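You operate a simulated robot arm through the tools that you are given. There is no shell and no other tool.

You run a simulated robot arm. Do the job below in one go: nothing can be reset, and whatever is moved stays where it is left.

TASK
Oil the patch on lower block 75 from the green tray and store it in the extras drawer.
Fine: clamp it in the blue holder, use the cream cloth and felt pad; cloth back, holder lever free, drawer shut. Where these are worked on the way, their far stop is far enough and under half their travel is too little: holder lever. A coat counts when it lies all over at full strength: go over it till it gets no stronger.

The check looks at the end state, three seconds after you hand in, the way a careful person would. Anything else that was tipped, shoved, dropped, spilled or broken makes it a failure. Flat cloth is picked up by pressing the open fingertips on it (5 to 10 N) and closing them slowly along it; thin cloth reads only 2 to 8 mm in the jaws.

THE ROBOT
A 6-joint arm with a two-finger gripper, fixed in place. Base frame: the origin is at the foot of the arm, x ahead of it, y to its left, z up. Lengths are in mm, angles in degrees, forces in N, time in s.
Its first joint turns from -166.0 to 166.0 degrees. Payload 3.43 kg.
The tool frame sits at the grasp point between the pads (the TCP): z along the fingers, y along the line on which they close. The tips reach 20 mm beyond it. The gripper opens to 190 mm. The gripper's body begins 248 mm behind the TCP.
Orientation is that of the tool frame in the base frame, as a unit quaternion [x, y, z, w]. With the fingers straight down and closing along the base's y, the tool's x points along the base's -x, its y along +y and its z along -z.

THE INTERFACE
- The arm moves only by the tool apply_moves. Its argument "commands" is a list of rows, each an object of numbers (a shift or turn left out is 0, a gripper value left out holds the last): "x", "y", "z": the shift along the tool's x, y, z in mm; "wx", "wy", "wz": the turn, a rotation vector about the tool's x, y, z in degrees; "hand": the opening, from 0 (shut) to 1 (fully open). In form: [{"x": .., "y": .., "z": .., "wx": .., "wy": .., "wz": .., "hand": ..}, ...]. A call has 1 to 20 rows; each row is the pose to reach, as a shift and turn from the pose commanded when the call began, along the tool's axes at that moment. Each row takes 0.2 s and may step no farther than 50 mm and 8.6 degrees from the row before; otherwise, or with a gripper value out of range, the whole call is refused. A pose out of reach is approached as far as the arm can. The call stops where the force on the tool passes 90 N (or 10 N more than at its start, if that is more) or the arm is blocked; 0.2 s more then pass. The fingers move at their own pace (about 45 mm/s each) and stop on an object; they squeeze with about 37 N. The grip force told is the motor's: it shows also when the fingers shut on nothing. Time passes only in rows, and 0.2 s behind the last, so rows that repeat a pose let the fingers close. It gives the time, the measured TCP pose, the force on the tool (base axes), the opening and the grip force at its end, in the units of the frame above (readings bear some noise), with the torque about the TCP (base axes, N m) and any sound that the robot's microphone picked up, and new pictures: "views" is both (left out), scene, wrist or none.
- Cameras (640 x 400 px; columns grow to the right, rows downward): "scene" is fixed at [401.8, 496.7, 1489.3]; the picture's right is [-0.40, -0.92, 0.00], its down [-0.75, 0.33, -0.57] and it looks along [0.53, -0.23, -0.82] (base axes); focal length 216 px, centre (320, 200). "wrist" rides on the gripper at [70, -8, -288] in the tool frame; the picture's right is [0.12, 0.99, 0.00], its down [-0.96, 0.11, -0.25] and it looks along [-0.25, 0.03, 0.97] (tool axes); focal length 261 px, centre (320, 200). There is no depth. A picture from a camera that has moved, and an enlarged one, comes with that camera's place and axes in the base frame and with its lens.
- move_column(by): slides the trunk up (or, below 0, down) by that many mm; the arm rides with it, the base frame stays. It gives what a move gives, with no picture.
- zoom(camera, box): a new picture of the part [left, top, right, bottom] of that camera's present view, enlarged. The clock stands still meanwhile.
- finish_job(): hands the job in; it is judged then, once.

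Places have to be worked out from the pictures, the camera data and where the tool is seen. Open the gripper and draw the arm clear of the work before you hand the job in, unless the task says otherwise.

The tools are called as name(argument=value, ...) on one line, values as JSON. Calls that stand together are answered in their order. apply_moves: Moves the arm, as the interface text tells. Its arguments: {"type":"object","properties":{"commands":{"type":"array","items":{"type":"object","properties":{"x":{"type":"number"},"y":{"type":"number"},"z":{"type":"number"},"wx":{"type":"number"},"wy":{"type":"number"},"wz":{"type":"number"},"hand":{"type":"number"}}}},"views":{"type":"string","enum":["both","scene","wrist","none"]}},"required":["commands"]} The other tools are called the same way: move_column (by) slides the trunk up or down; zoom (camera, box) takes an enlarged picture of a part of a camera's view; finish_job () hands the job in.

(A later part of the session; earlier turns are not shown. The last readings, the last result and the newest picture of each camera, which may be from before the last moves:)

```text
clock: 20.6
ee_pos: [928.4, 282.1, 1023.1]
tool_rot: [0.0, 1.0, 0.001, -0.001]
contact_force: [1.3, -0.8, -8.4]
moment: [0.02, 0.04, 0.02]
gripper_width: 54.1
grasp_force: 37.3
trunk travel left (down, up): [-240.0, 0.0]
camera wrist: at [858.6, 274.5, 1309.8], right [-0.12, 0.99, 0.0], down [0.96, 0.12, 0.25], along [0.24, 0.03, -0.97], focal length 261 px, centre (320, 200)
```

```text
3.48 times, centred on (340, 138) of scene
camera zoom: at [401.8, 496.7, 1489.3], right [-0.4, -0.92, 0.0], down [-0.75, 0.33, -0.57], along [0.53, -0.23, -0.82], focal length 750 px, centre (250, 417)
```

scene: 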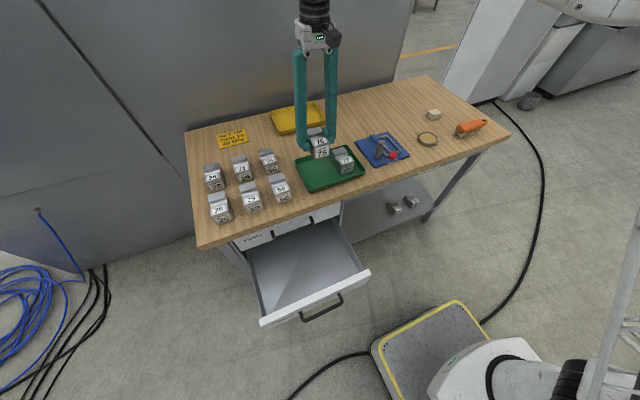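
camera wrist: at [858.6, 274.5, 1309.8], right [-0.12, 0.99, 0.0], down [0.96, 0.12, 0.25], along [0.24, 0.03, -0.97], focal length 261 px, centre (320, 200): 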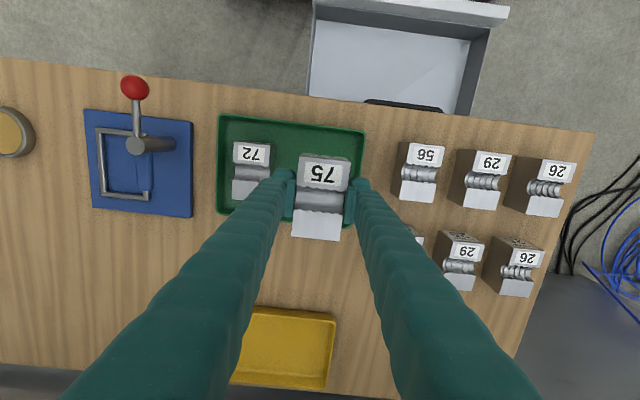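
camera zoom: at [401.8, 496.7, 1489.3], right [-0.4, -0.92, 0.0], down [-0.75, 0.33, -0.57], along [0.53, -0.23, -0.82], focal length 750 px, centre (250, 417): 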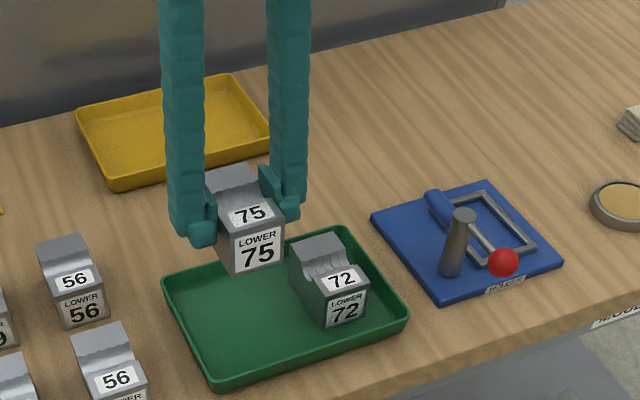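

Block lifted (≈0.85 kg). Moving over the nest, whose centre I judge near (950, −47).

apply_moves(commands=[{"x": -1, "y": -40, "hand": 0.2}, {"x": -4, "y": -85, "hand": 0.2}, {"x": -8, "y": -132, "hand": 0.2}, {"x": -11, "y": -180, "hand": 0.2}, {"x": -14, "y": -228, "hand": 0.2}, {"x": -18, "y": -275, "hand": 0.2}, {"x": -21, "y": -310, "hand": 0.2}, {"x": -21.6, "y": -329.6, "hand": 0.2}, {"x": -21.6, "y": -329.6, "hand": 0.2}], views="both")

zoom(camera="wrist", box=[240, 130, 420, 270])

zoom(camera="scene", box=[330, 80, 440, 180])

```text
clock: 22.6
ee_pos: [950.3, -44.3, 1022.4]
tool_rot: [0.0, 1.0, 0.002, -0.002]
contact_force: [0.3, -0.1, -7.0]
moment: [0.01, 0.0, -0.01]
gripper_width: 53.9
grasp_force: 37.1
trunk travel left (down, up): [-240.0, 0.0]
camera wrist: at [879.2, -52.7, 1308.0], right [-0.12, 0.99, 0.0], down [0.96, 0.12, 0.25], along [0.24, 0.03, -0.97], focal length 261 px, centre (320, 200)
```

scene: 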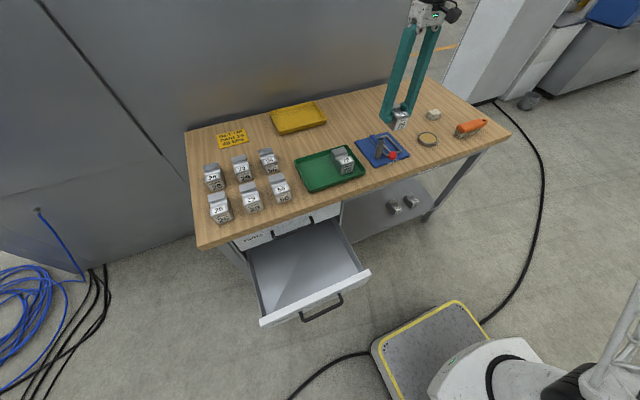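
wrist: 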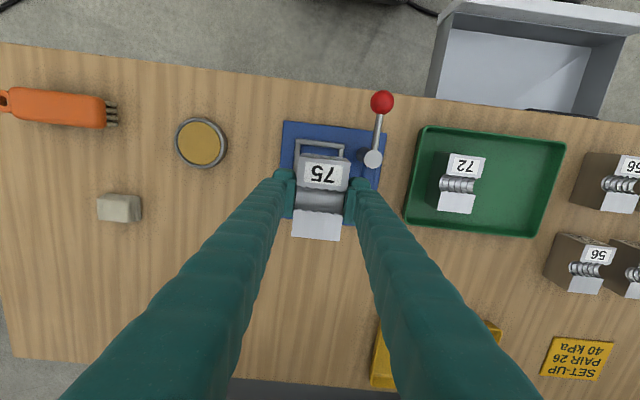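

```text
2.86 times, centred on (330, 200) of wrist
camera zoom: at [879.2, -52.7, 1308.0], right [-0.12, 0.99, 0.0], down [0.96, 0.12, 0.25], along [0.24, 0.03, -0.97], focal length 745 px, centre (291, 200)
```

zoom: 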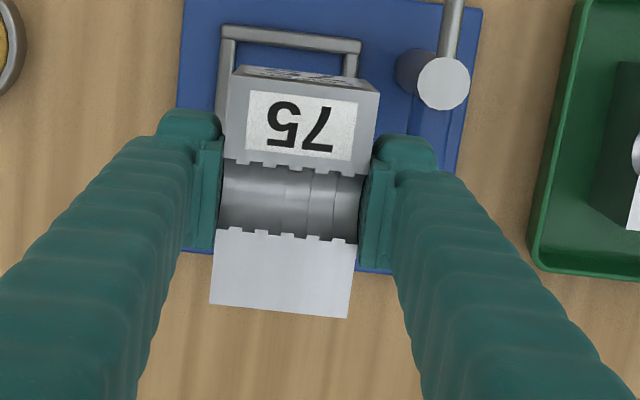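

```text
4.00 times, centred on (385, 130) of scene
camera zoom: at [401.8, 496.7, 1489.3], right [-0.4, -0.92, 0.0], down [-0.75, 0.33, -0.57], along [0.53, -0.23, -0.82], focal length 863 px, centre (60, 480)
```

zoom: 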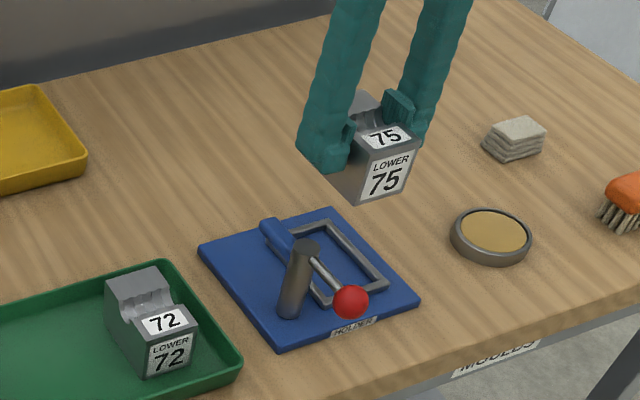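

zoom(camera="scene", box=[365, 130, 412, 160])

zoom(camera="wrist", box=[270, 110, 400, 190])

```text
13.33 times, centred on (388, 145) of scene
camera zoom: at [401.8, 496.7, 1489.3], right [-0.4, -0.92, 0.0], down [-0.75, 0.33, -0.57], along [0.53, -0.23, -0.82], focal length 2876 px, centre (-593, 933)
```

zoom: 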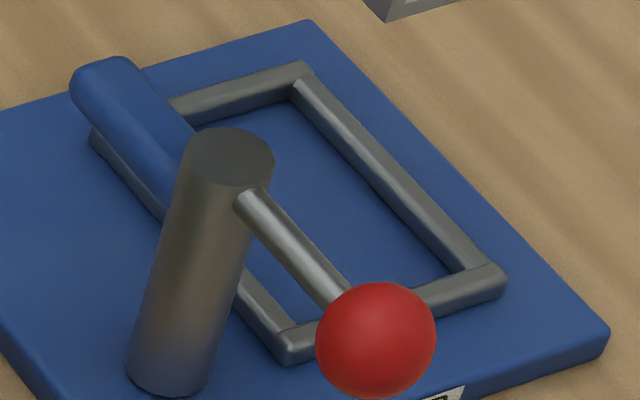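

```text
4.92 times, centred on (335, 150) of wrist
camera zoom: at [879.2, -52.7, 1308.0], right [-0.12, 0.99, 0.0], down [0.96, 0.12, 0.25], along [0.24, 0.03, -0.97], focal length 1283 px, centre (246, 446)
```

zoom: 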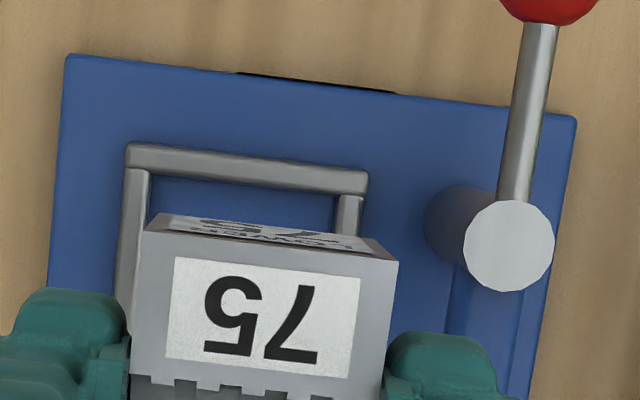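

Scene and wrist estimates of the nest differ by a few mm, so I'll lower the block to just above the rails at about (948, −47) and compare the two directly.

apply_moves(commands=[{"x": 1, "y": -1, "z": 30, "hand": 0.2}, {"x": 2, "y": -2, "z": 60, "hand": 0.2}, {"x": 2, "y": -2.5, "z": 85, "hand": 0.2}, {"x": 2, "y": -2.5, "z": 92, "hand": 0.2}, {"x": 2, "y": -2.5, "z": 92, "hand": 0.2}], views="both")

zoom(camera="scene", box=[365, 125, 412, 165])

zoom(camera="wrist", box=[260, 90, 400, 250])

```text
clock: 23.8
ee_pos: [949.6, -46.6, 930.3]
tool_rot: [0.0, 1.0, 0.002, -0.001]
contact_force: [-1.1, -0.2, -6.8]
moment: [0.0, 0.05, 0.02]
gripper_width: 54.2
grasp_force: 36.9
trunk travel left (down, up): [-240.0, 0.0]
camera wrist: at [878.9, -54.6, 1216.5], right [-0.12, 0.99, 0.0], down [0.96, 0.11, 0.25], along [0.24, 0.03, -0.97], focal length 261 px, centre (320, 200)
```

scene: 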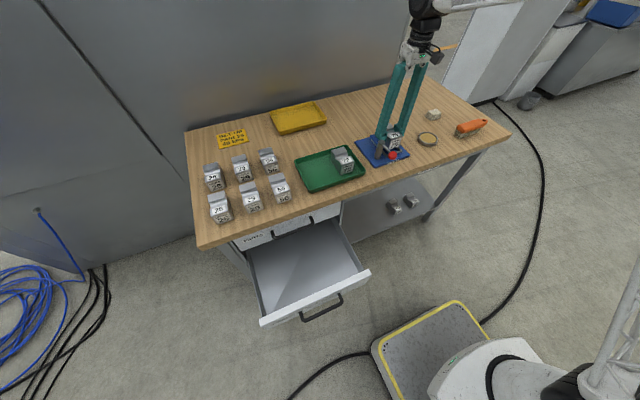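
wrist: 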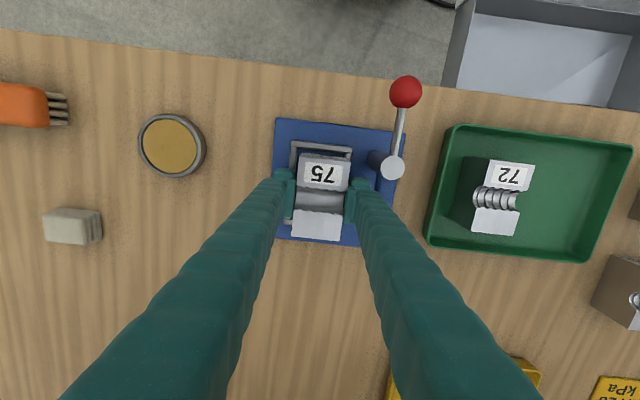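

```text
10.00 times, centred on (388, 145) of scene
camera zoom: at [401.8, 496.7, 1489.3], right [-0.4, -0.92, 0.0], down [-0.75, 0.33, -0.57], along [0.53, -0.23, -0.82], focal length 2157 px, centre (-365, 750)
```

zoom: 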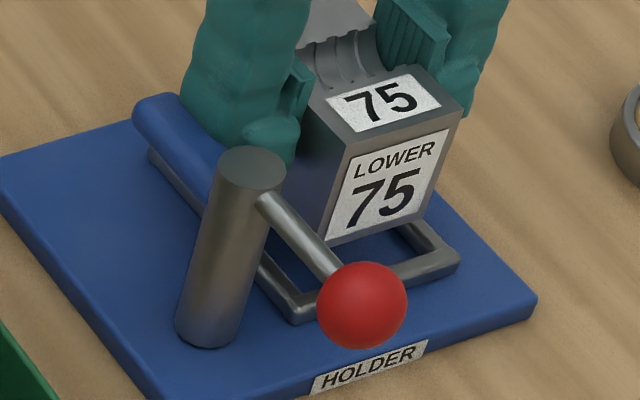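

```text
2.50 times, centred on (330, 170) of wrist
camera zoom: at [878.9, -54.6, 1216.5], right [-0.12, 0.99, 0.0], down [0.96, 0.11, 0.25], along [0.24, 0.03, -0.97], focal length 652 px, centre (295, 275)
```

zoom: 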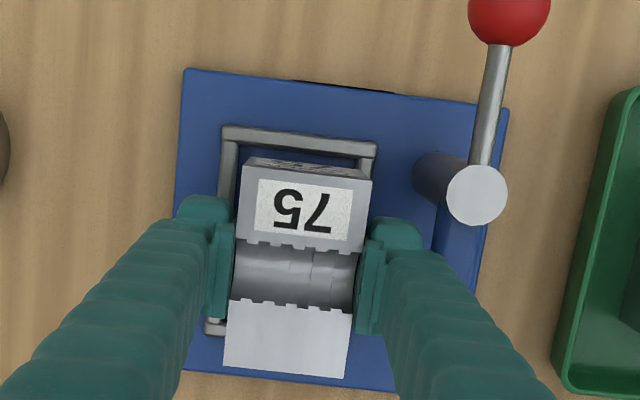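

zoom(camera="wrist", box=[275, 200, 315, 250])

zoom(camera="wrist", box=[285, 130, 360, 180])

zoom(camera="scene", box=[378, 140, 404, 160])

```text
8.00 times, centred on (295, 225) of wrist
camera zoom: at [878.9, -54.6, 1216.5], right [-0.12, 0.99, 0.0], down [0.96, 0.11, 0.25], along [0.24, 0.03, -0.97], focal length 2085 px, centre (520, 0)
```

zoom: 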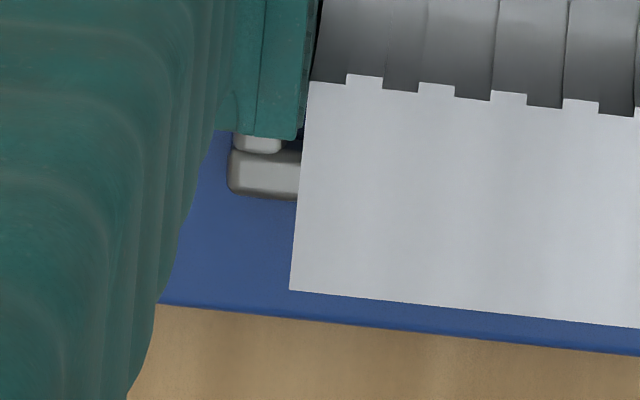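

```text
8.00 times, centred on (322, 155) of wrist
camera zoom: at [878.9, -54.6, 1216.5], right [-0.12, 0.99, 0.0], down [0.96, 0.11, 0.25], along [0.24, 0.03, -0.97], focal length 2085 px, centre (300, 560)
```

zoom: 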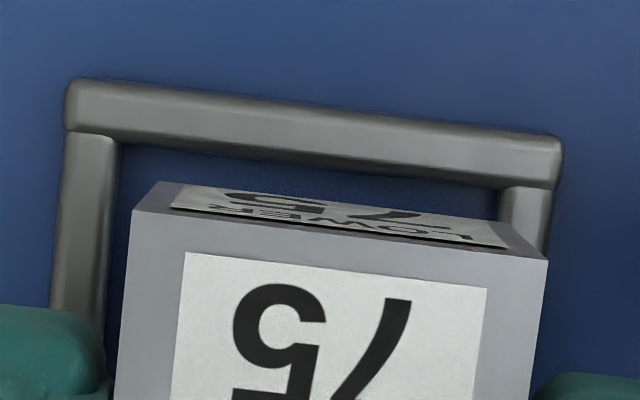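

```text
16.00 times, centred on (391, 150) of scene
camera zoom: at [401.8, 496.7, 1489.3], right [-0.4, -0.92, 0.0], down [-0.75, 0.33, -0.57], along [0.53, -0.23, -0.82], focal length 3452 px, centre (-816, 1000)
```

zoom: 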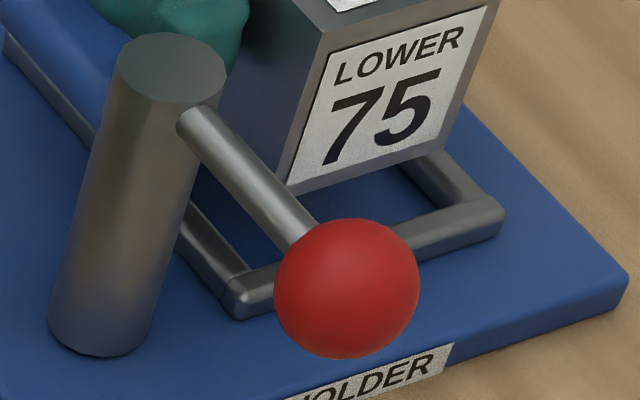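

By the wrist view the block needs about −3.5 mm in y to centre in the nest; x looks centred (≈3.8/2.9 mm clearance). Shifting and lowering partway.

apply_moves(commands=[{"y": -3.5, "hand": 0.2}, {"y": -3.5, "z": 8, "hand": 0.2}, {"y": -3.5, "z": 12, "hand": 0.2}, {"y": -3.5, "z": 12, "hand": 0.2}], views="both")

zoom(camera="wrist", box=[285, 130, 360, 180])

zoom(camera="scene", box=[378, 140, 404, 160])

```text
clock: 24.8
ee_pos: [949.8, -50.0, 917.6]
tool_rot: [0.0, 1.0, 0.002, -0.002]
contact_force: [-0.1, -1.3, -7.1]
moment: [0.02, 0.0, 0.01]
gripper_width: 54.1
grasp_force: 36.6
trunk travel left (down, up): [-240.0, 0.0]
camera wrist: at [879.2, -58.5, 1204.3], right [-0.12, 0.99, 0.0], down [0.96, 0.11, 0.25], along [0.24, 0.03, -0.97], focal length 261 px, centre (320, 200)
```

scene: 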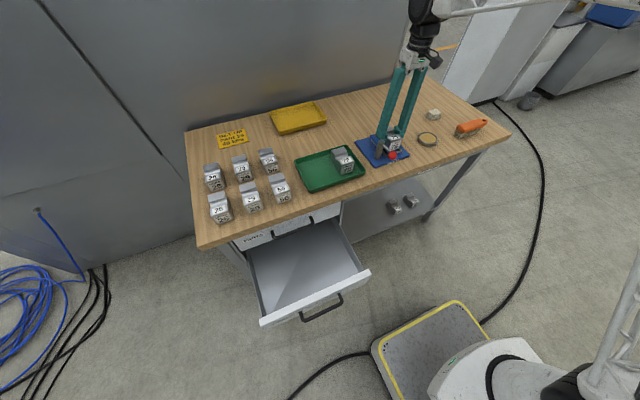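
wrist: 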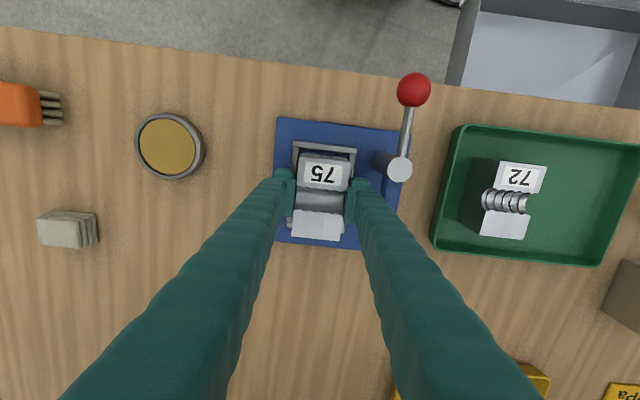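

```text
8.00 times, centred on (322, 155) of wrist
camera zoom: at [879.2, -58.5, 1204.3], right [-0.12, 0.99, 0.0], down [0.96, 0.11, 0.25], along [0.24, 0.03, -0.97], focal length 2085 px, centre (300, 560)
```

zoom: 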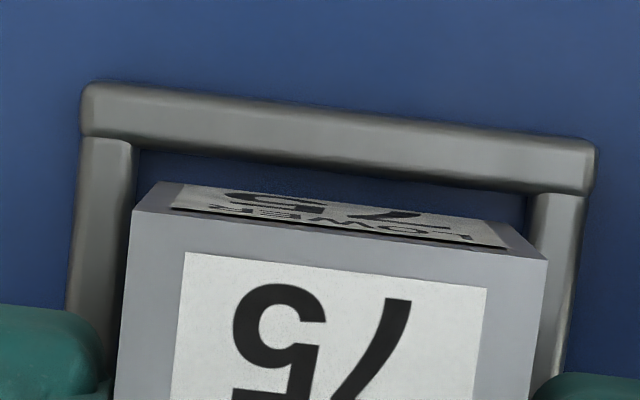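

```text
16.00 times, centred on (391, 150) of scene
camera zoom: at [401.8, 496.7, 1489.3], right [-0.4, -0.92, 0.0], down [-0.75, 0.33, -0.57], along [0.53, -0.23, -0.82], focal length 3452 px, centre (-816, 1000)
```

zoom: 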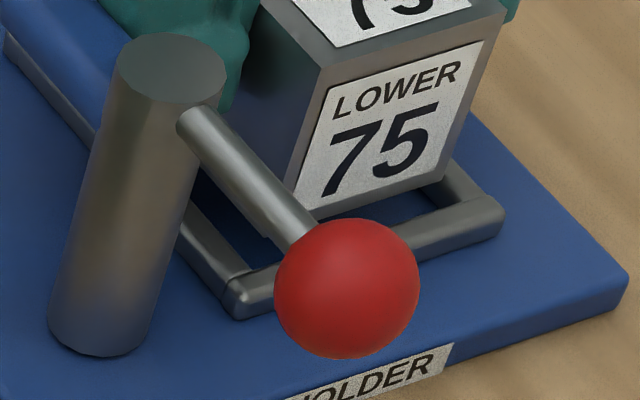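

Centred in both axes now. Lowering further in small steps while watching the force.

apply_moves(commands=[{"z": 3, "hand": 0.2}, {"z": 6, "hand": 0.2}, {"z": 6, "hand": 0.2}], views="none")

apply_moves(commands=[{"z": 1, "hand": 0.2}, {"z": 2, "hand": 0.2}, {"z": 2, "hand": 0.2}], views="none")

```text
clock: 25.6
ee_pos: [949.0, -50.6, 911.3]
tool_rot: [0.0, 1.0, 0.002, -0.001]
contact_force: [0.5, 0.4, -6.4]
moment: [-0.01, -0.01, -0.02]
gripper_width: 54.0
grasp_force: 36.9
trunk travel left (down, up): [-240.0, 0.0]
```

```text
clock: 26.4
ee_pos: [949.7, -50.0, 909.4]
tool_rot: [0.0, 1.0, 0.002, -0.001]
contact_force: [0.2, -0.3, -7.1]
moment: [0.0, 0.0, -0.01]
gripper_width: 53.9
grasp_force: 36.5
trunk travel left (down, up): [-240.0, 0.0]
```

Still no contact at z≈909; continuing in 1–2 mm steps.

apply_moves(commands=[{"z": 1, "hand": 0.2}, {"z": 2, "hand": 0.2}, {"z": 2, "hand": 0.2}], views="none")

apply_moves(commands=[{"z": 1, "hand": 0.2}, {"z": 1, "hand": 0.2}], views="none")

apply_moves(commands=[{"z": 1, "hand": 0.2}, {"z": 1, "hand": 0.2}], views="both")

```text
clock: 27.2
ee_pos: [949.7, -49.1, 907.5]
tool_rot: [0.0, 1.0, 0.003, -0.001]
contact_force: [0.1, 0.6, -7.3]
moment: [0.0, 0.02, 0.01]
gripper_width: 54.0
grasp_force: 37.4
trunk travel left (down, up): [-240.0, 0.0]
```

```text
clock: 27.8
ee_pos: [949.1, -51.3, 906.3]
tool_rot: [0.0, 1.0, 0.002, 0.0]
contact_force: [1.0, -0.3, -6.7]
moment: [-0.02, -0.03, 0.01]
gripper_width: 54.1
grasp_force: 36.7
trunk travel left (down, up): [-240.0, 0.0]
```

```text
clock: 28.4
ee_pos: [950.2, -50.3, 906.8]
tool_rot: [0.0, 1.0, 0.001, 0.0]
contact_force: [0.1, -0.6, -5.7]
moment: [-0.02, 0.03, -0.02]
gripper_width: 54.0
grasp_force: 36.9
trunk travel left (down, up): [-240.0, 0.0]
camera wrist: at [879.1, -58.7, 1193.3], right [-0.12, 0.99, 0.0], down [0.96, 0.11, 0.25], along [0.24, 0.03, -0.97], focal length 261 px, centre (320, 200)
```

scene: 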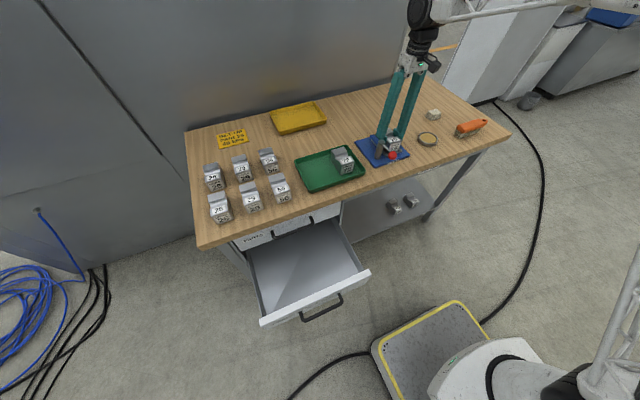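
wrist: 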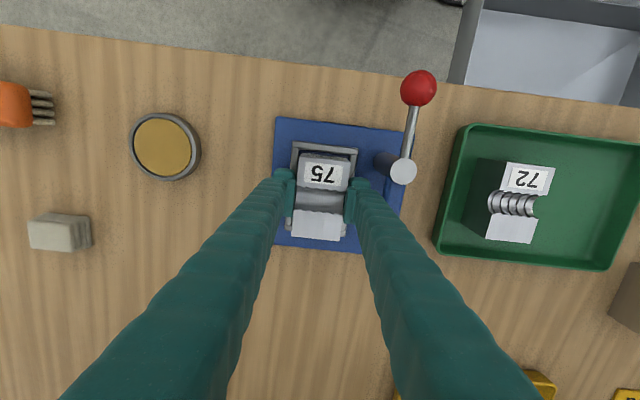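

apply_moves(commands=[{"z": 1, "hand": 0.2}, {"z": 1, "hand": 0.2}], views="none")

zoom(camera="scene", box=[370, 130, 410, 160])

```text
clock: 29.0
ee_pos: [949.4, -51.1, 906.8]
tool_rot: [0.001, 1.0, 0.001, -0.001]
contact_force: [0.0, 1.1, -7.1]
moment: [-0.01, 0.03, 0.02]
gripper_width: 53.9
grasp_force: 37.3
trunk travel left (down, up): [-240.0, 0.0]
```

```text
13.33 times, centred on (390, 145) of scene
camera zoom: at [401.8, 496.7, 1489.3], right [-0.4, -0.92, 0.0], down [-0.75, 0.33, -0.57], along [0.53, -0.23, -0.82], focal length 2876 px, centre (-613, 933)
```

zoom: 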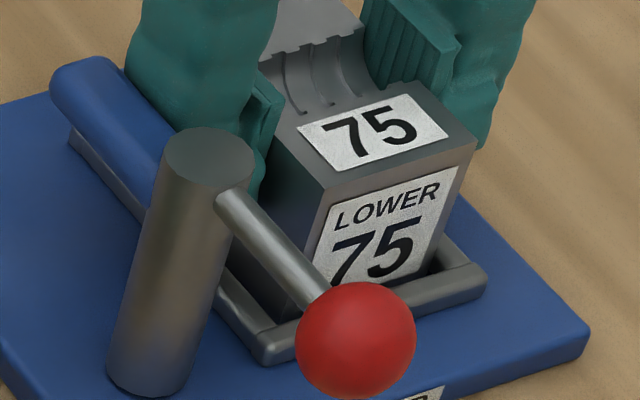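

apply_moves(commands=[{"z": 1, "hand": 0.2}, {"z": 1, "hand": 0.2}, {"z": 1, "hand": 0.2}], views="none")

apply_moves(commands=[{"z": 1, "hand": 0.2}, {"z": 1, "hand": 0.2}, {"z": 1, "hand": 0.2}], views="none")

```text
clock: 29.8
ee_pos: [950.0, -51.5, 904.0]
tool_rot: [0.0, 1.0, 0.002, -0.001]
contact_force: [0.2, -0.9, -6.8]
moment: [0.0, 0.02, -0.02]
gripper_width: 54.2
grasp_force: 37.1
trunk travel left (down, up): [-240.0, 0.0]
```

```text
clock: 30.6
ee_pos: [949.6, -49.4, 905.4]
tool_rot: [0.001, 1.0, 0.002, -0.001]
contact_force: [5.7, 0.1, 6.4]
moment: [-0.23, 0.39, 0.09]
gripper_width: 53.9
grasp_force: 36.9
trunk travel left (down, up): [-240.0, 0.0]
```

Contact at z≈904.5, which fits the block seated on the plate (rails would have stopped it about 10 mm higher). Checking visually before releasing.

apply_moves(commands=[{"z": 0, "hand": 0.2}], views="both")

zoom(camera="wrist", box=[270, 120, 380, 250])

zoom(camera="scene", box=[370, 130, 410, 160])

```text
clock: 31.0
ee_pos: [948.8, -51.8, 904.9]
tool_rot: [0.0, 1.0, 0.002, 0.001]
contact_force: [6.8, -0.8, 10.5]
moment: [-0.12, 0.23, 0.03]
gripper_width: 54.0
grasp_force: 36.8
trunk travel left (down, up): [-240.0, 0.0]
camera wrist: at [878.4, -58.7, 1191.3], right [-0.12, 0.99, 0.0], down [0.96, 0.11, 0.25], along [0.25, 0.03, -0.97], focal length 261 px, centre (320, 200)
```

scene: 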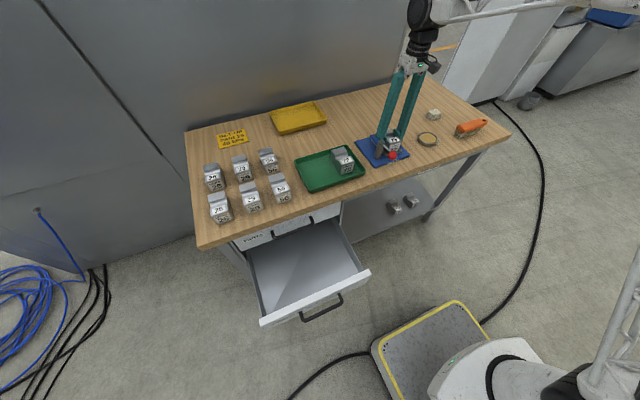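
wrist: 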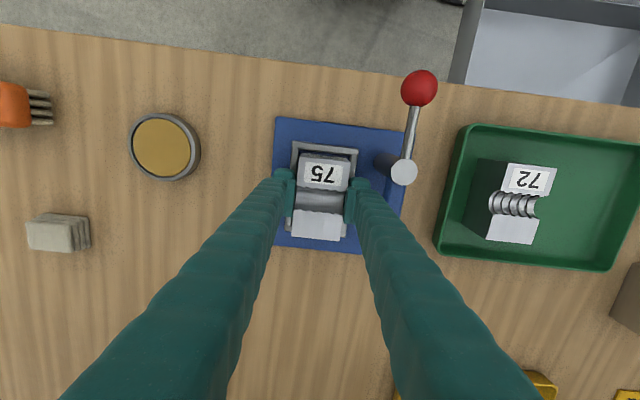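

```text
3.08 times, centred on (325, 185) of wrist
camera zoom: at [878.4, -58.7, 1191.3], right [-0.12, 0.99, 0.0], down [0.96, 0.11, 0.25], along [0.25, 0.03, -0.97], focal length 802 px, centre (305, 246)
```

zoom: 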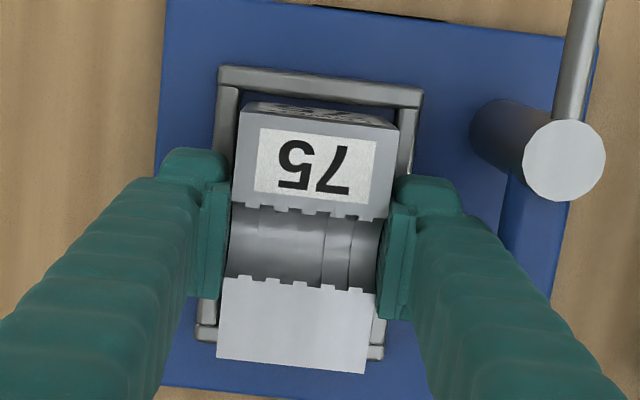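

```text
13.33 times, centred on (390, 145) of scene
camera zoom: at [401.8, 496.7, 1489.3], right [-0.4, -0.92, 0.0], down [-0.75, 0.33, -0.57], along [0.53, -0.23, -0.82], focal length 2876 px, centre (-613, 933)
```

zoom: 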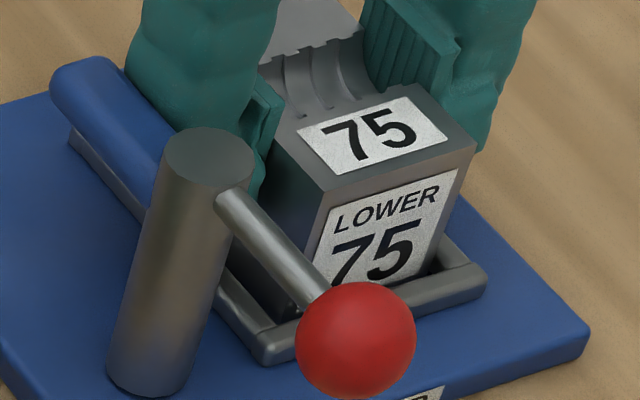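

The block sits inside the nest. Releasing with a small opening (≈68 mm) so the fingers stay clear of the blue arm, then rising straight up.

apply_moves(commands=[{"z": -0.5, "hand": 0.31}, {"z": -0.5, "hand": 0.33}, {"z": -0.5, "hand": 0.36}, {"z": -0.5, "hand": 0.36}, {"z": -0.5, "hand": 0.36}], views="wrist")

apply_moves(commands=[{"z": -20, "hand": 0.36}, {"z": -60, "hand": 0.36}, {"z": -100, "hand": 0.36}], views="both")

zoom(camera="wrist", box=[260, 100, 420, 250])

zoom(camera="scene", box=[360, 125, 415, 165])

```text
clock: 32.2
ee_pos: [949.3, -51.6, 904.8]
tool_rot: [0.0, 1.0, 0.002, -0.001]
contact_force: [0.0, -0.4, -0.5]
moment: [-0.04, 0.01, 0.0]
gripper_width: 68.5
grasp_force: 0.1
trunk travel left (down, up): [-240.0, 0.0]
camera wrist: at [878.2, -58.7, 1191.1], right [-0.12, 0.99, 0.0], down [0.96, 0.11, 0.25], along [0.24, 0.03, -0.97], focal length 261 px, centre (320, 200)
```

wrist: 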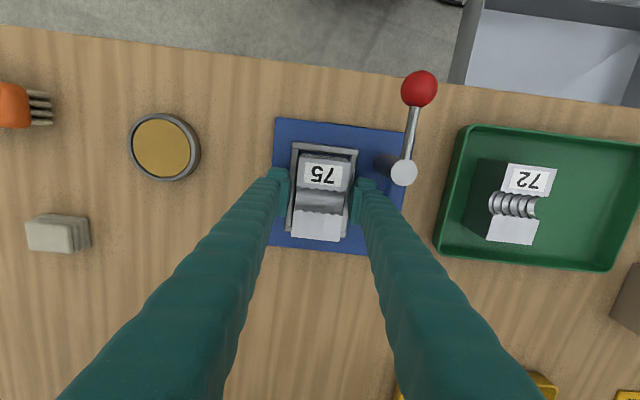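

```text
clock: 33.0
ee_pos: [951.0, -51.7, 1005.3]
tool_rot: [0.0, 1.0, 0.002, -0.002]
contact_force: [0.6, 0.1, 0.8]
moment: [-0.02, 0.07, 0.03]
gripper_width: 68.2
grasp_force: 0.1
trunk travel left (down, up): [-240.0, 0.0]
camera wrist: at [880.3, -60.1, 1291.8], right [-0.12, 0.99, 0.0], down [0.96, 0.11, 0.25], along [0.24, 0.03, -0.97], focal length 261 px, centre (320, 200)
```

scene: 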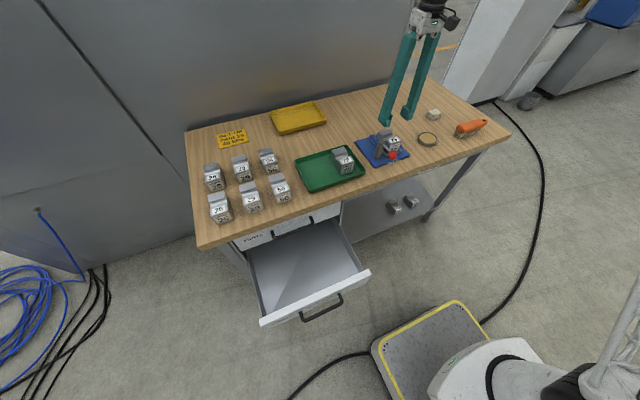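
wrist: 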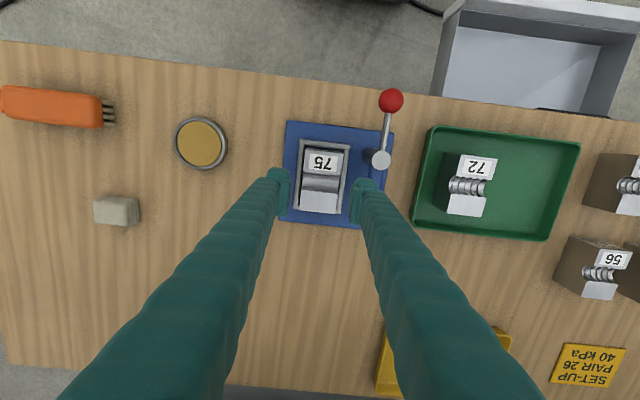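

```text
2.67 times, centred on (340, 175) of wrist
camera zoom: at [880.3, -60.1, 1291.8], right [-0.12, 0.99, 0.0], down [0.96, 0.11, 0.25], along [0.24, 0.03, -0.97], focal length 695 px, centre (267, 267)
```

zoom: 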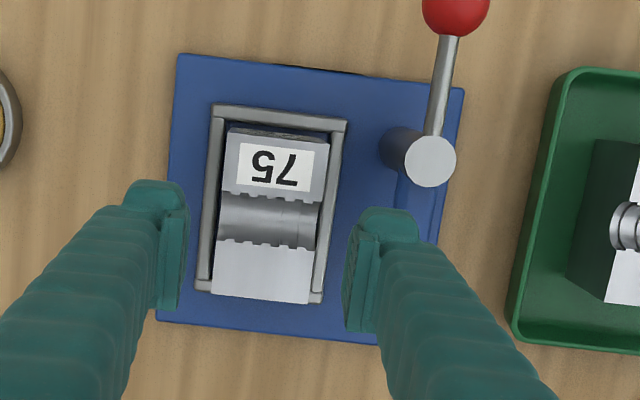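

```text
10.00 times, centred on (388, 145) of scene
camera zoom: at [401.8, 496.7, 1489.3], right [-0.4, -0.92, 0.0], down [-0.75, 0.33, -0.57], along [0.53, -0.23, -0.82], focal length 2157 px, centre (-355, 750)
```

zoom: 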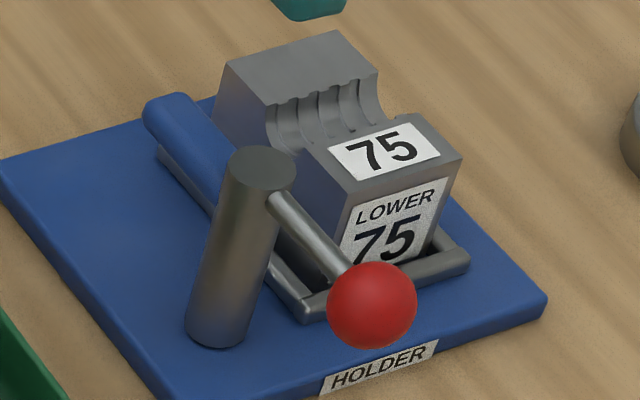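

Block 75 is seated. Next is the lever: the blue arm must swing toward the block, so the knob has to go from −x toward +y. I'll close the jaws and move beside the knob on its −y side, staying high first.

apply_moves(commands=[{"x": 30, "y": 9, "z": -10, "hand": 0}, {"x": 60, "y": 18, "z": -10, "hand": 0}, {"x": 90, "y": 27, "z": -10, "hand": 0}, {"x": 120, "y": 32, "z": -5, "hand": 0}, {"x": 120, "y": 32, "z": 0, "hand": 0}], views="both")

zoom(camera="scene", box=[350, 105, 430, 170])

zoom(camera="wrist", box=[240, 120, 420, 300])

```text
clock: 34.2
ee_pos: [828.1, -20.1, 1005.2]
tool_rot: [0.0, 1.0, 0.001, 0.0]
contact_force: [0.6, 0.4, 0.1]
moment: [0.0, -0.04, 0.02]
gripper_width: 0.0
grasp_force: 34.0
trunk travel left (down, up): [-240.0, 0.0]
camera wrist: at [758.0, -27.7, 1291.0], right [-0.12, 0.99, 0.0], down [0.96, 0.11, 0.25], along [0.25, 0.03, -0.97], focal length 261 px, centre (320, 200)
```

scene: 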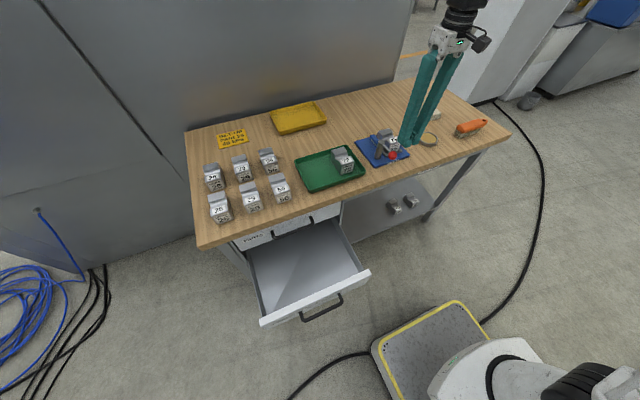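
wrist: 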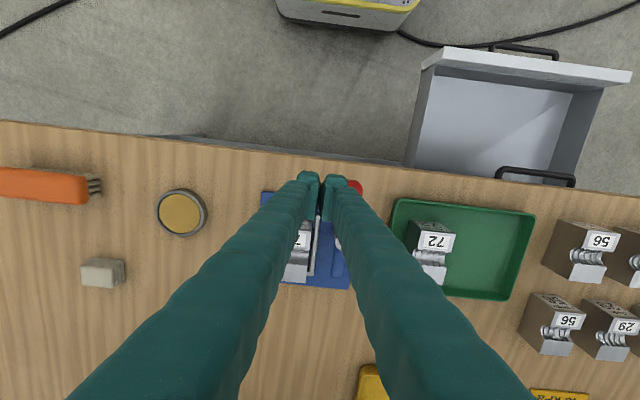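

```text
6.15 times, centred on (390, 138) of scene
camera zoom: at [401.8, 496.7, 1489.3], right [-0.4, -0.92, 0.0], down [-0.75, 0.33, -0.57], along [0.53, -0.23, -0.82], focal length 1328 px, centre (-111, 585)
```

zoom: 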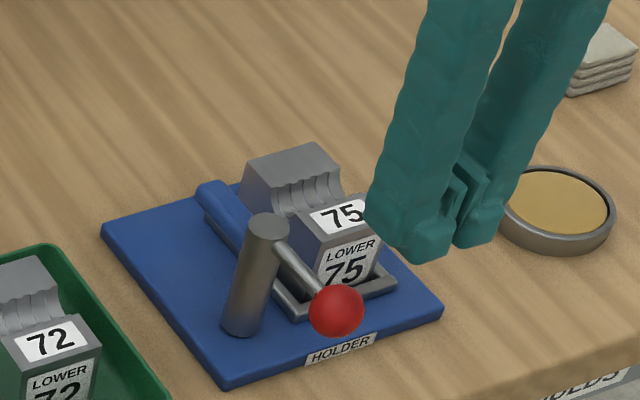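

```text
2.22 times, centred on (330, 210) of wrist
camera zoom: at [758.0, -27.7, 1291.0], right [-0.12, 0.99, 0.0], down [0.96, 0.11, 0.25], along [0.25, 0.03, -0.97], focal length 579 px, centre (298, 178)
```

zoom: 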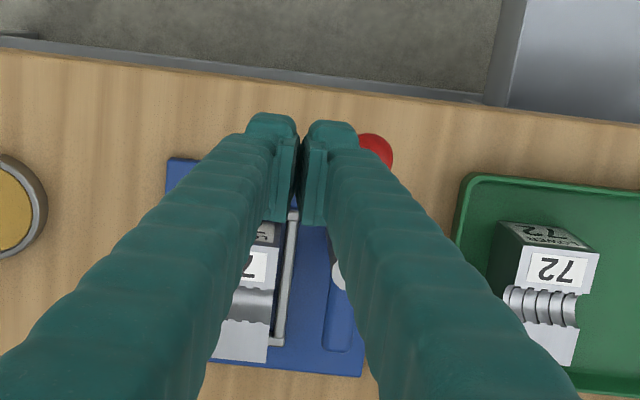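

The knob is about 33 mm across, so I'll step a bit further in −y, then descend beside it to TCP z≈945.

apply_moves(commands=[{"x": -2, "y": -10, "z": 0, "hand": 0}, {"x": -2, "y": -10, "z": 30, "hand": 0}, {"x": -2, "y": -10, "z": 60, "hand": 0}, {"x": -2, "y": -10, "z": 60, "hand": 0}], views="both")

zoom(camera="scene", box=[350, 115, 430, 170])

zoom(camera="wrist", box=[240, 120, 420, 300])

```text
clock: 35.2
ee_pos: [831.9, -28.7, 943.7]
tool_rot: [0.0, 1.0, 0.002, 0.0]
contact_force: [0.6, -0.1, -0.2]
moment: [-0.01, 0.01, 0.01]
gripper_width: 0.0
grasp_force: 34.6
trunk travel left (down, up): [-240.0, 0.0]
camera wrist: at [760.6, -36.7, 1230.5], right [-0.12, 0.99, 0.0], down [0.96, 0.11, 0.25], along [0.24, 0.03, -0.97], focal length 261 px, centre (320, 200)
```

scene: 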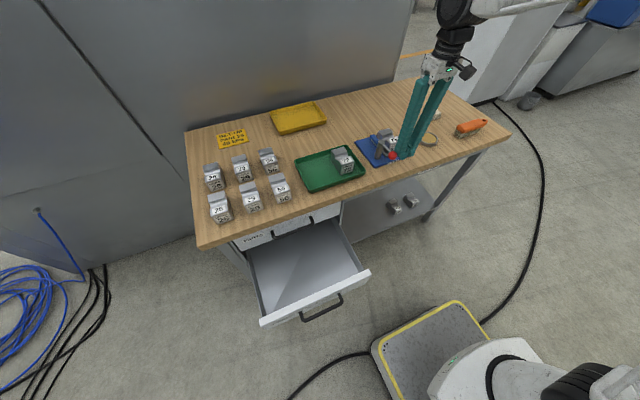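
wrist: 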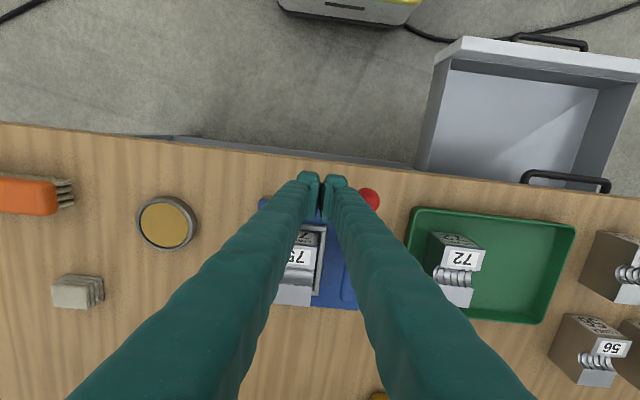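

```text
7.27 times, centred on (390, 142) of scene
camera zoom: at [401.8, 496.7, 1489.3], right [-0.4, -0.92, 0.0], down [-0.75, 0.33, -0.57], along [0.53, -0.23, -0.82], focal length 1569 px, centre (-189, 618)
```

zoom: 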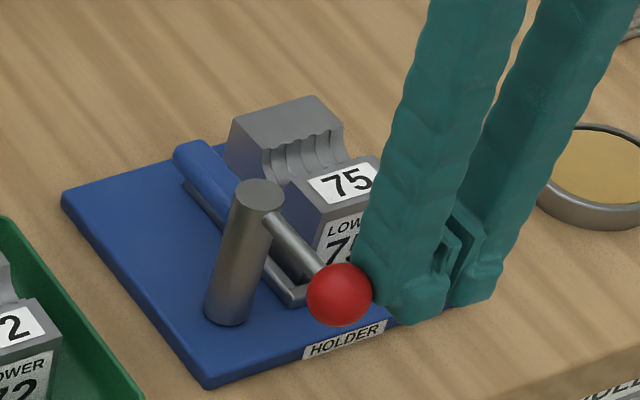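

```text
2.22 times, centred on (330, 210) of wrist
camera zoom: at [760.6, -36.7, 1230.5], right [-0.12, 0.99, 0.0], down [0.96, 0.11, 0.25], along [0.24, 0.03, -0.97], focal length 579 px, centre (298, 178)
```

zoom: 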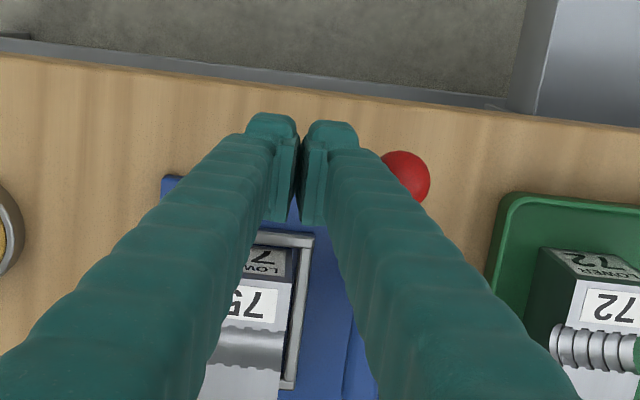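

Fingertips are beside the knob. Pushing it in +y in small steps, watching force and pictures.

apply_moves(commands=[{"y": 5, "hand": 0}, {"y": 10, "hand": 0}, {"y": 14, "hand": 0}, {"y": 18, "hand": 0}, {"y": 22, "hand": 0}], views="none")

zoom(camera="scene", box=[350, 115, 430, 170])

```text
clock: 36.4
ee_pos: [830.8, -6.9, 945.6]
tool_rot: [0.0, 1.0, 0.002, -0.001]
contact_force: [-0.2, 0.4, 0.1]
moment: [0.0, 0.02, -0.02]
gripper_width: 0.3
grasp_force: 34.2
trunk travel left (down, up): [-240.0, 0.0]
```

```text
7.27 times, centred on (390, 142) of scene
camera zoom: at [401.8, 496.7, 1489.3], right [-0.4, -0.92, 0.0], down [-0.75, 0.33, -0.57], along [0.53, -0.23, -0.82], focal length 1569 px, centre (-189, 618)
```

zoom: 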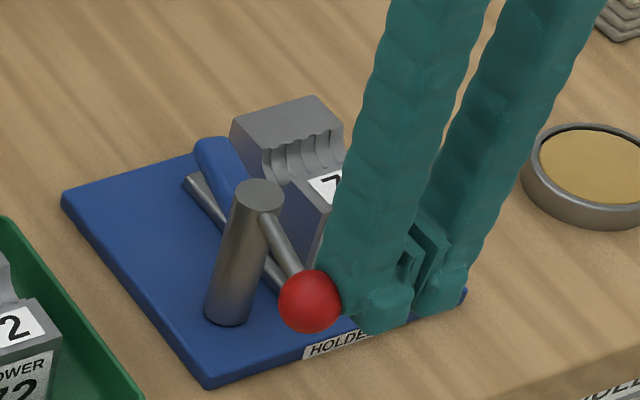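

The lever turns freely and the arm swings toward the block. Continuing along the arc.

apply_moves(commands=[{"x": -1, "y": 5, "hand": 0}, {"x": -2, "y": 10, "hand": 0}, {"x": -4, "y": 15, "hand": 0}, {"x": -6, "y": 20, "hand": 0}], views="none")

zoom(camera="scene", box=[350, 115, 430, 170])

```text
clock: 37.4
ee_pos: [838.1, 12.4, 944.2]
tool_rot: [0.0, 1.0, 0.002, 0.0]
contact_force: [0.9, 0.0, -0.1]
moment: [0.0, 0.0, 0.0]
gripper_width: 0.0
grasp_force: 34.4
trunk travel left (down, up): [-240.0, 0.0]
```

```text
7.27 times, centred on (390, 142) of scene
camera zoom: at [401.8, 496.7, 1489.3], right [-0.4, -0.92, 0.0], down [-0.75, 0.33, -0.57], along [0.53, -0.23, -0.82], focal length 1569 px, centre (-189, 618)
```

zoom: 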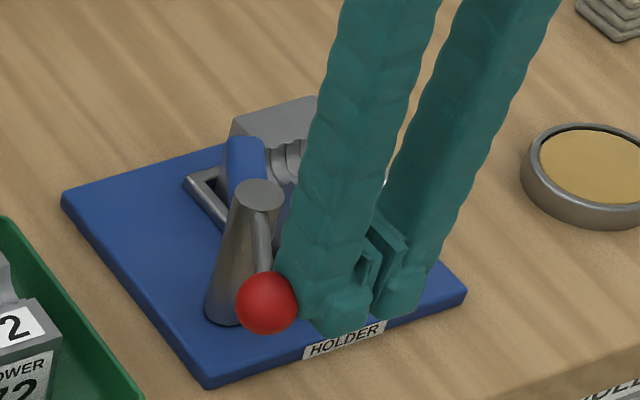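

apply_moves(commands=[{"x": -2, "y": 4, "hand": 0}, {"x": -4, "y": 8, "hand": 0}, {"x": -7, "y": 12, "hand": 0}, {"x": -10, "y": 16, "hand": 0}], views="none")

zoom(camera="scene", box=[350, 115, 430, 170])

```text
clock: 38.4
ee_pos: [848.0, 29.7, 944.2]
tool_rot: [0.0, 1.0, 0.002, -0.001]
contact_force: [0.2, 0.2, 0.9]
moment: [0.01, -0.04, -0.01]
gripper_width: 0.1
grasp_force: 34.2
trunk travel left (down, up): [-240.0, 0.0]
```

```text
7.27 times, centred on (390, 142) of scene
camera zoom: at [401.8, 496.7, 1489.3], right [-0.4, -0.92, 0.0], down [-0.75, 0.33, -0.57], along [0.53, -0.23, -0.82], focal length 1569 px, centre (-189, 618)
```

zoom: 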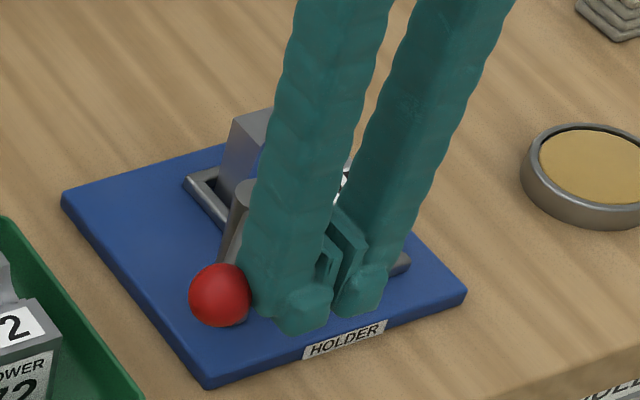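

About 45° so far with no resistance. Continuing to push around the arc.

apply_moves(commands=[{"x": -2, "y": 4, "hand": 0}, {"x": -5, "y": 8, "hand": 0}, {"x": -8, "y": 12, "hand": 0}], views="scene")

zoom(camera="scene", box=[350, 115, 430, 170])

```text
clock: 39.2
ee_pos: [854.8, 41.4, 944.5]
tool_rot: [0.0, 1.0, 0.002, 0.001]
contact_force: [-0.6, -0.7, -0.9]
moment: [0.01, 0.02, -0.02]
gripper_width: 0.3
grasp_force: 33.9
trunk travel left (down, up): [-240.0, 0.0]
```

scene: 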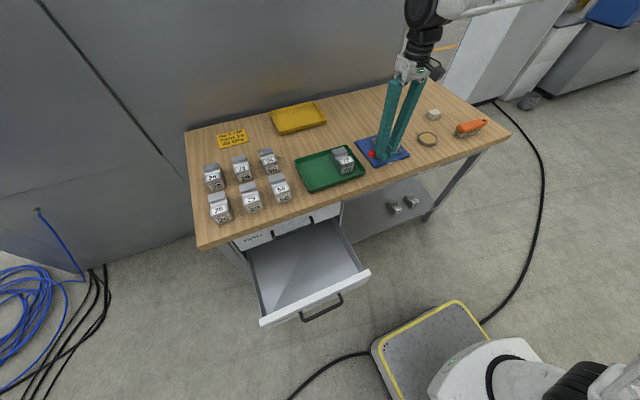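

```text
7.27 times, centred on (390, 142) of scene
camera zoom: at [401.8, 496.7, 1489.3], right [-0.4, -0.92, 0.0], down [-0.75, 0.33, -0.57], along [0.53, -0.23, -0.82], focal length 1569 px, centre (-189, 618)
```

zoom: 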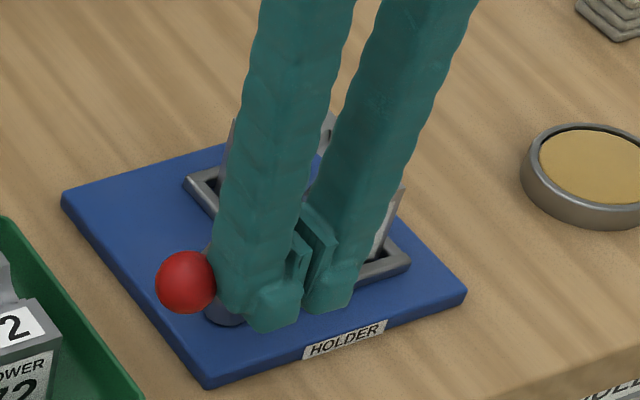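

Knob is at ≈60°. I'll back off and come behind it from the −x side to push the rest of the arc.

apply_moves(commands=[{"x": 18, "y": -3, "hand": 0}, {"x": 38, "y": -3, "hand": 0}, {"x": 38, "y": 20, "hand": 0}, {"x": 38, "y": 40, "hand": 0}, {"x": 38, "y": 42, "hand": 0}], views="wrist")

zoom(camera="scene", box=[350, 115, 430, 170])

```text
clock: 40.4
ee_pos: [816.4, 83.3, 943.3]
tool_rot: [0.001, 1.0, 0.002, -0.001]
contact_force: [-0.3, -0.1, 0.1]
moment: [-0.01, 0.02, 0.02]
gripper_width: 0.1
grasp_force: 34.7
trunk travel left (down, up): [-240.0, 0.0]
camera wrist: at [745.8, 75.5, 1230.5], right [-0.12, 0.99, 0.0], down [0.96, 0.11, 0.25], along [0.24, 0.03, -0.97], focal length 261 px, centre (320, 200)
```

wrist: 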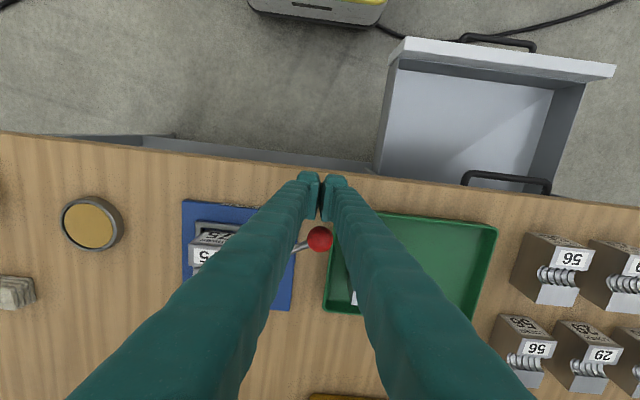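

```text
7.27 times, centred on (390, 142) of scene
camera zoom: at [401.8, 496.7, 1489.3], right [-0.4, -0.92, 0.0], down [-0.75, 0.33, -0.57], along [0.53, -0.23, -0.82], focal length 1569 px, centre (-189, 618)
```

zoom: 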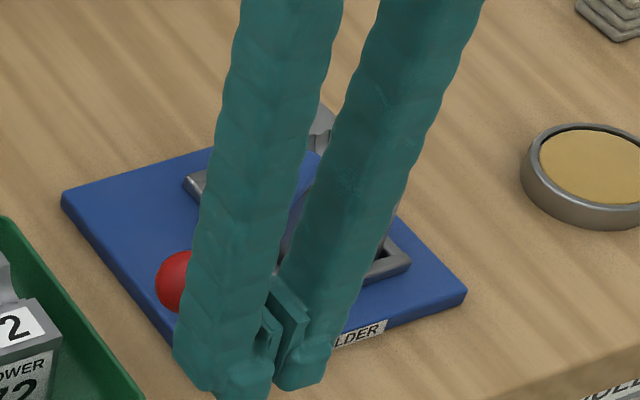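

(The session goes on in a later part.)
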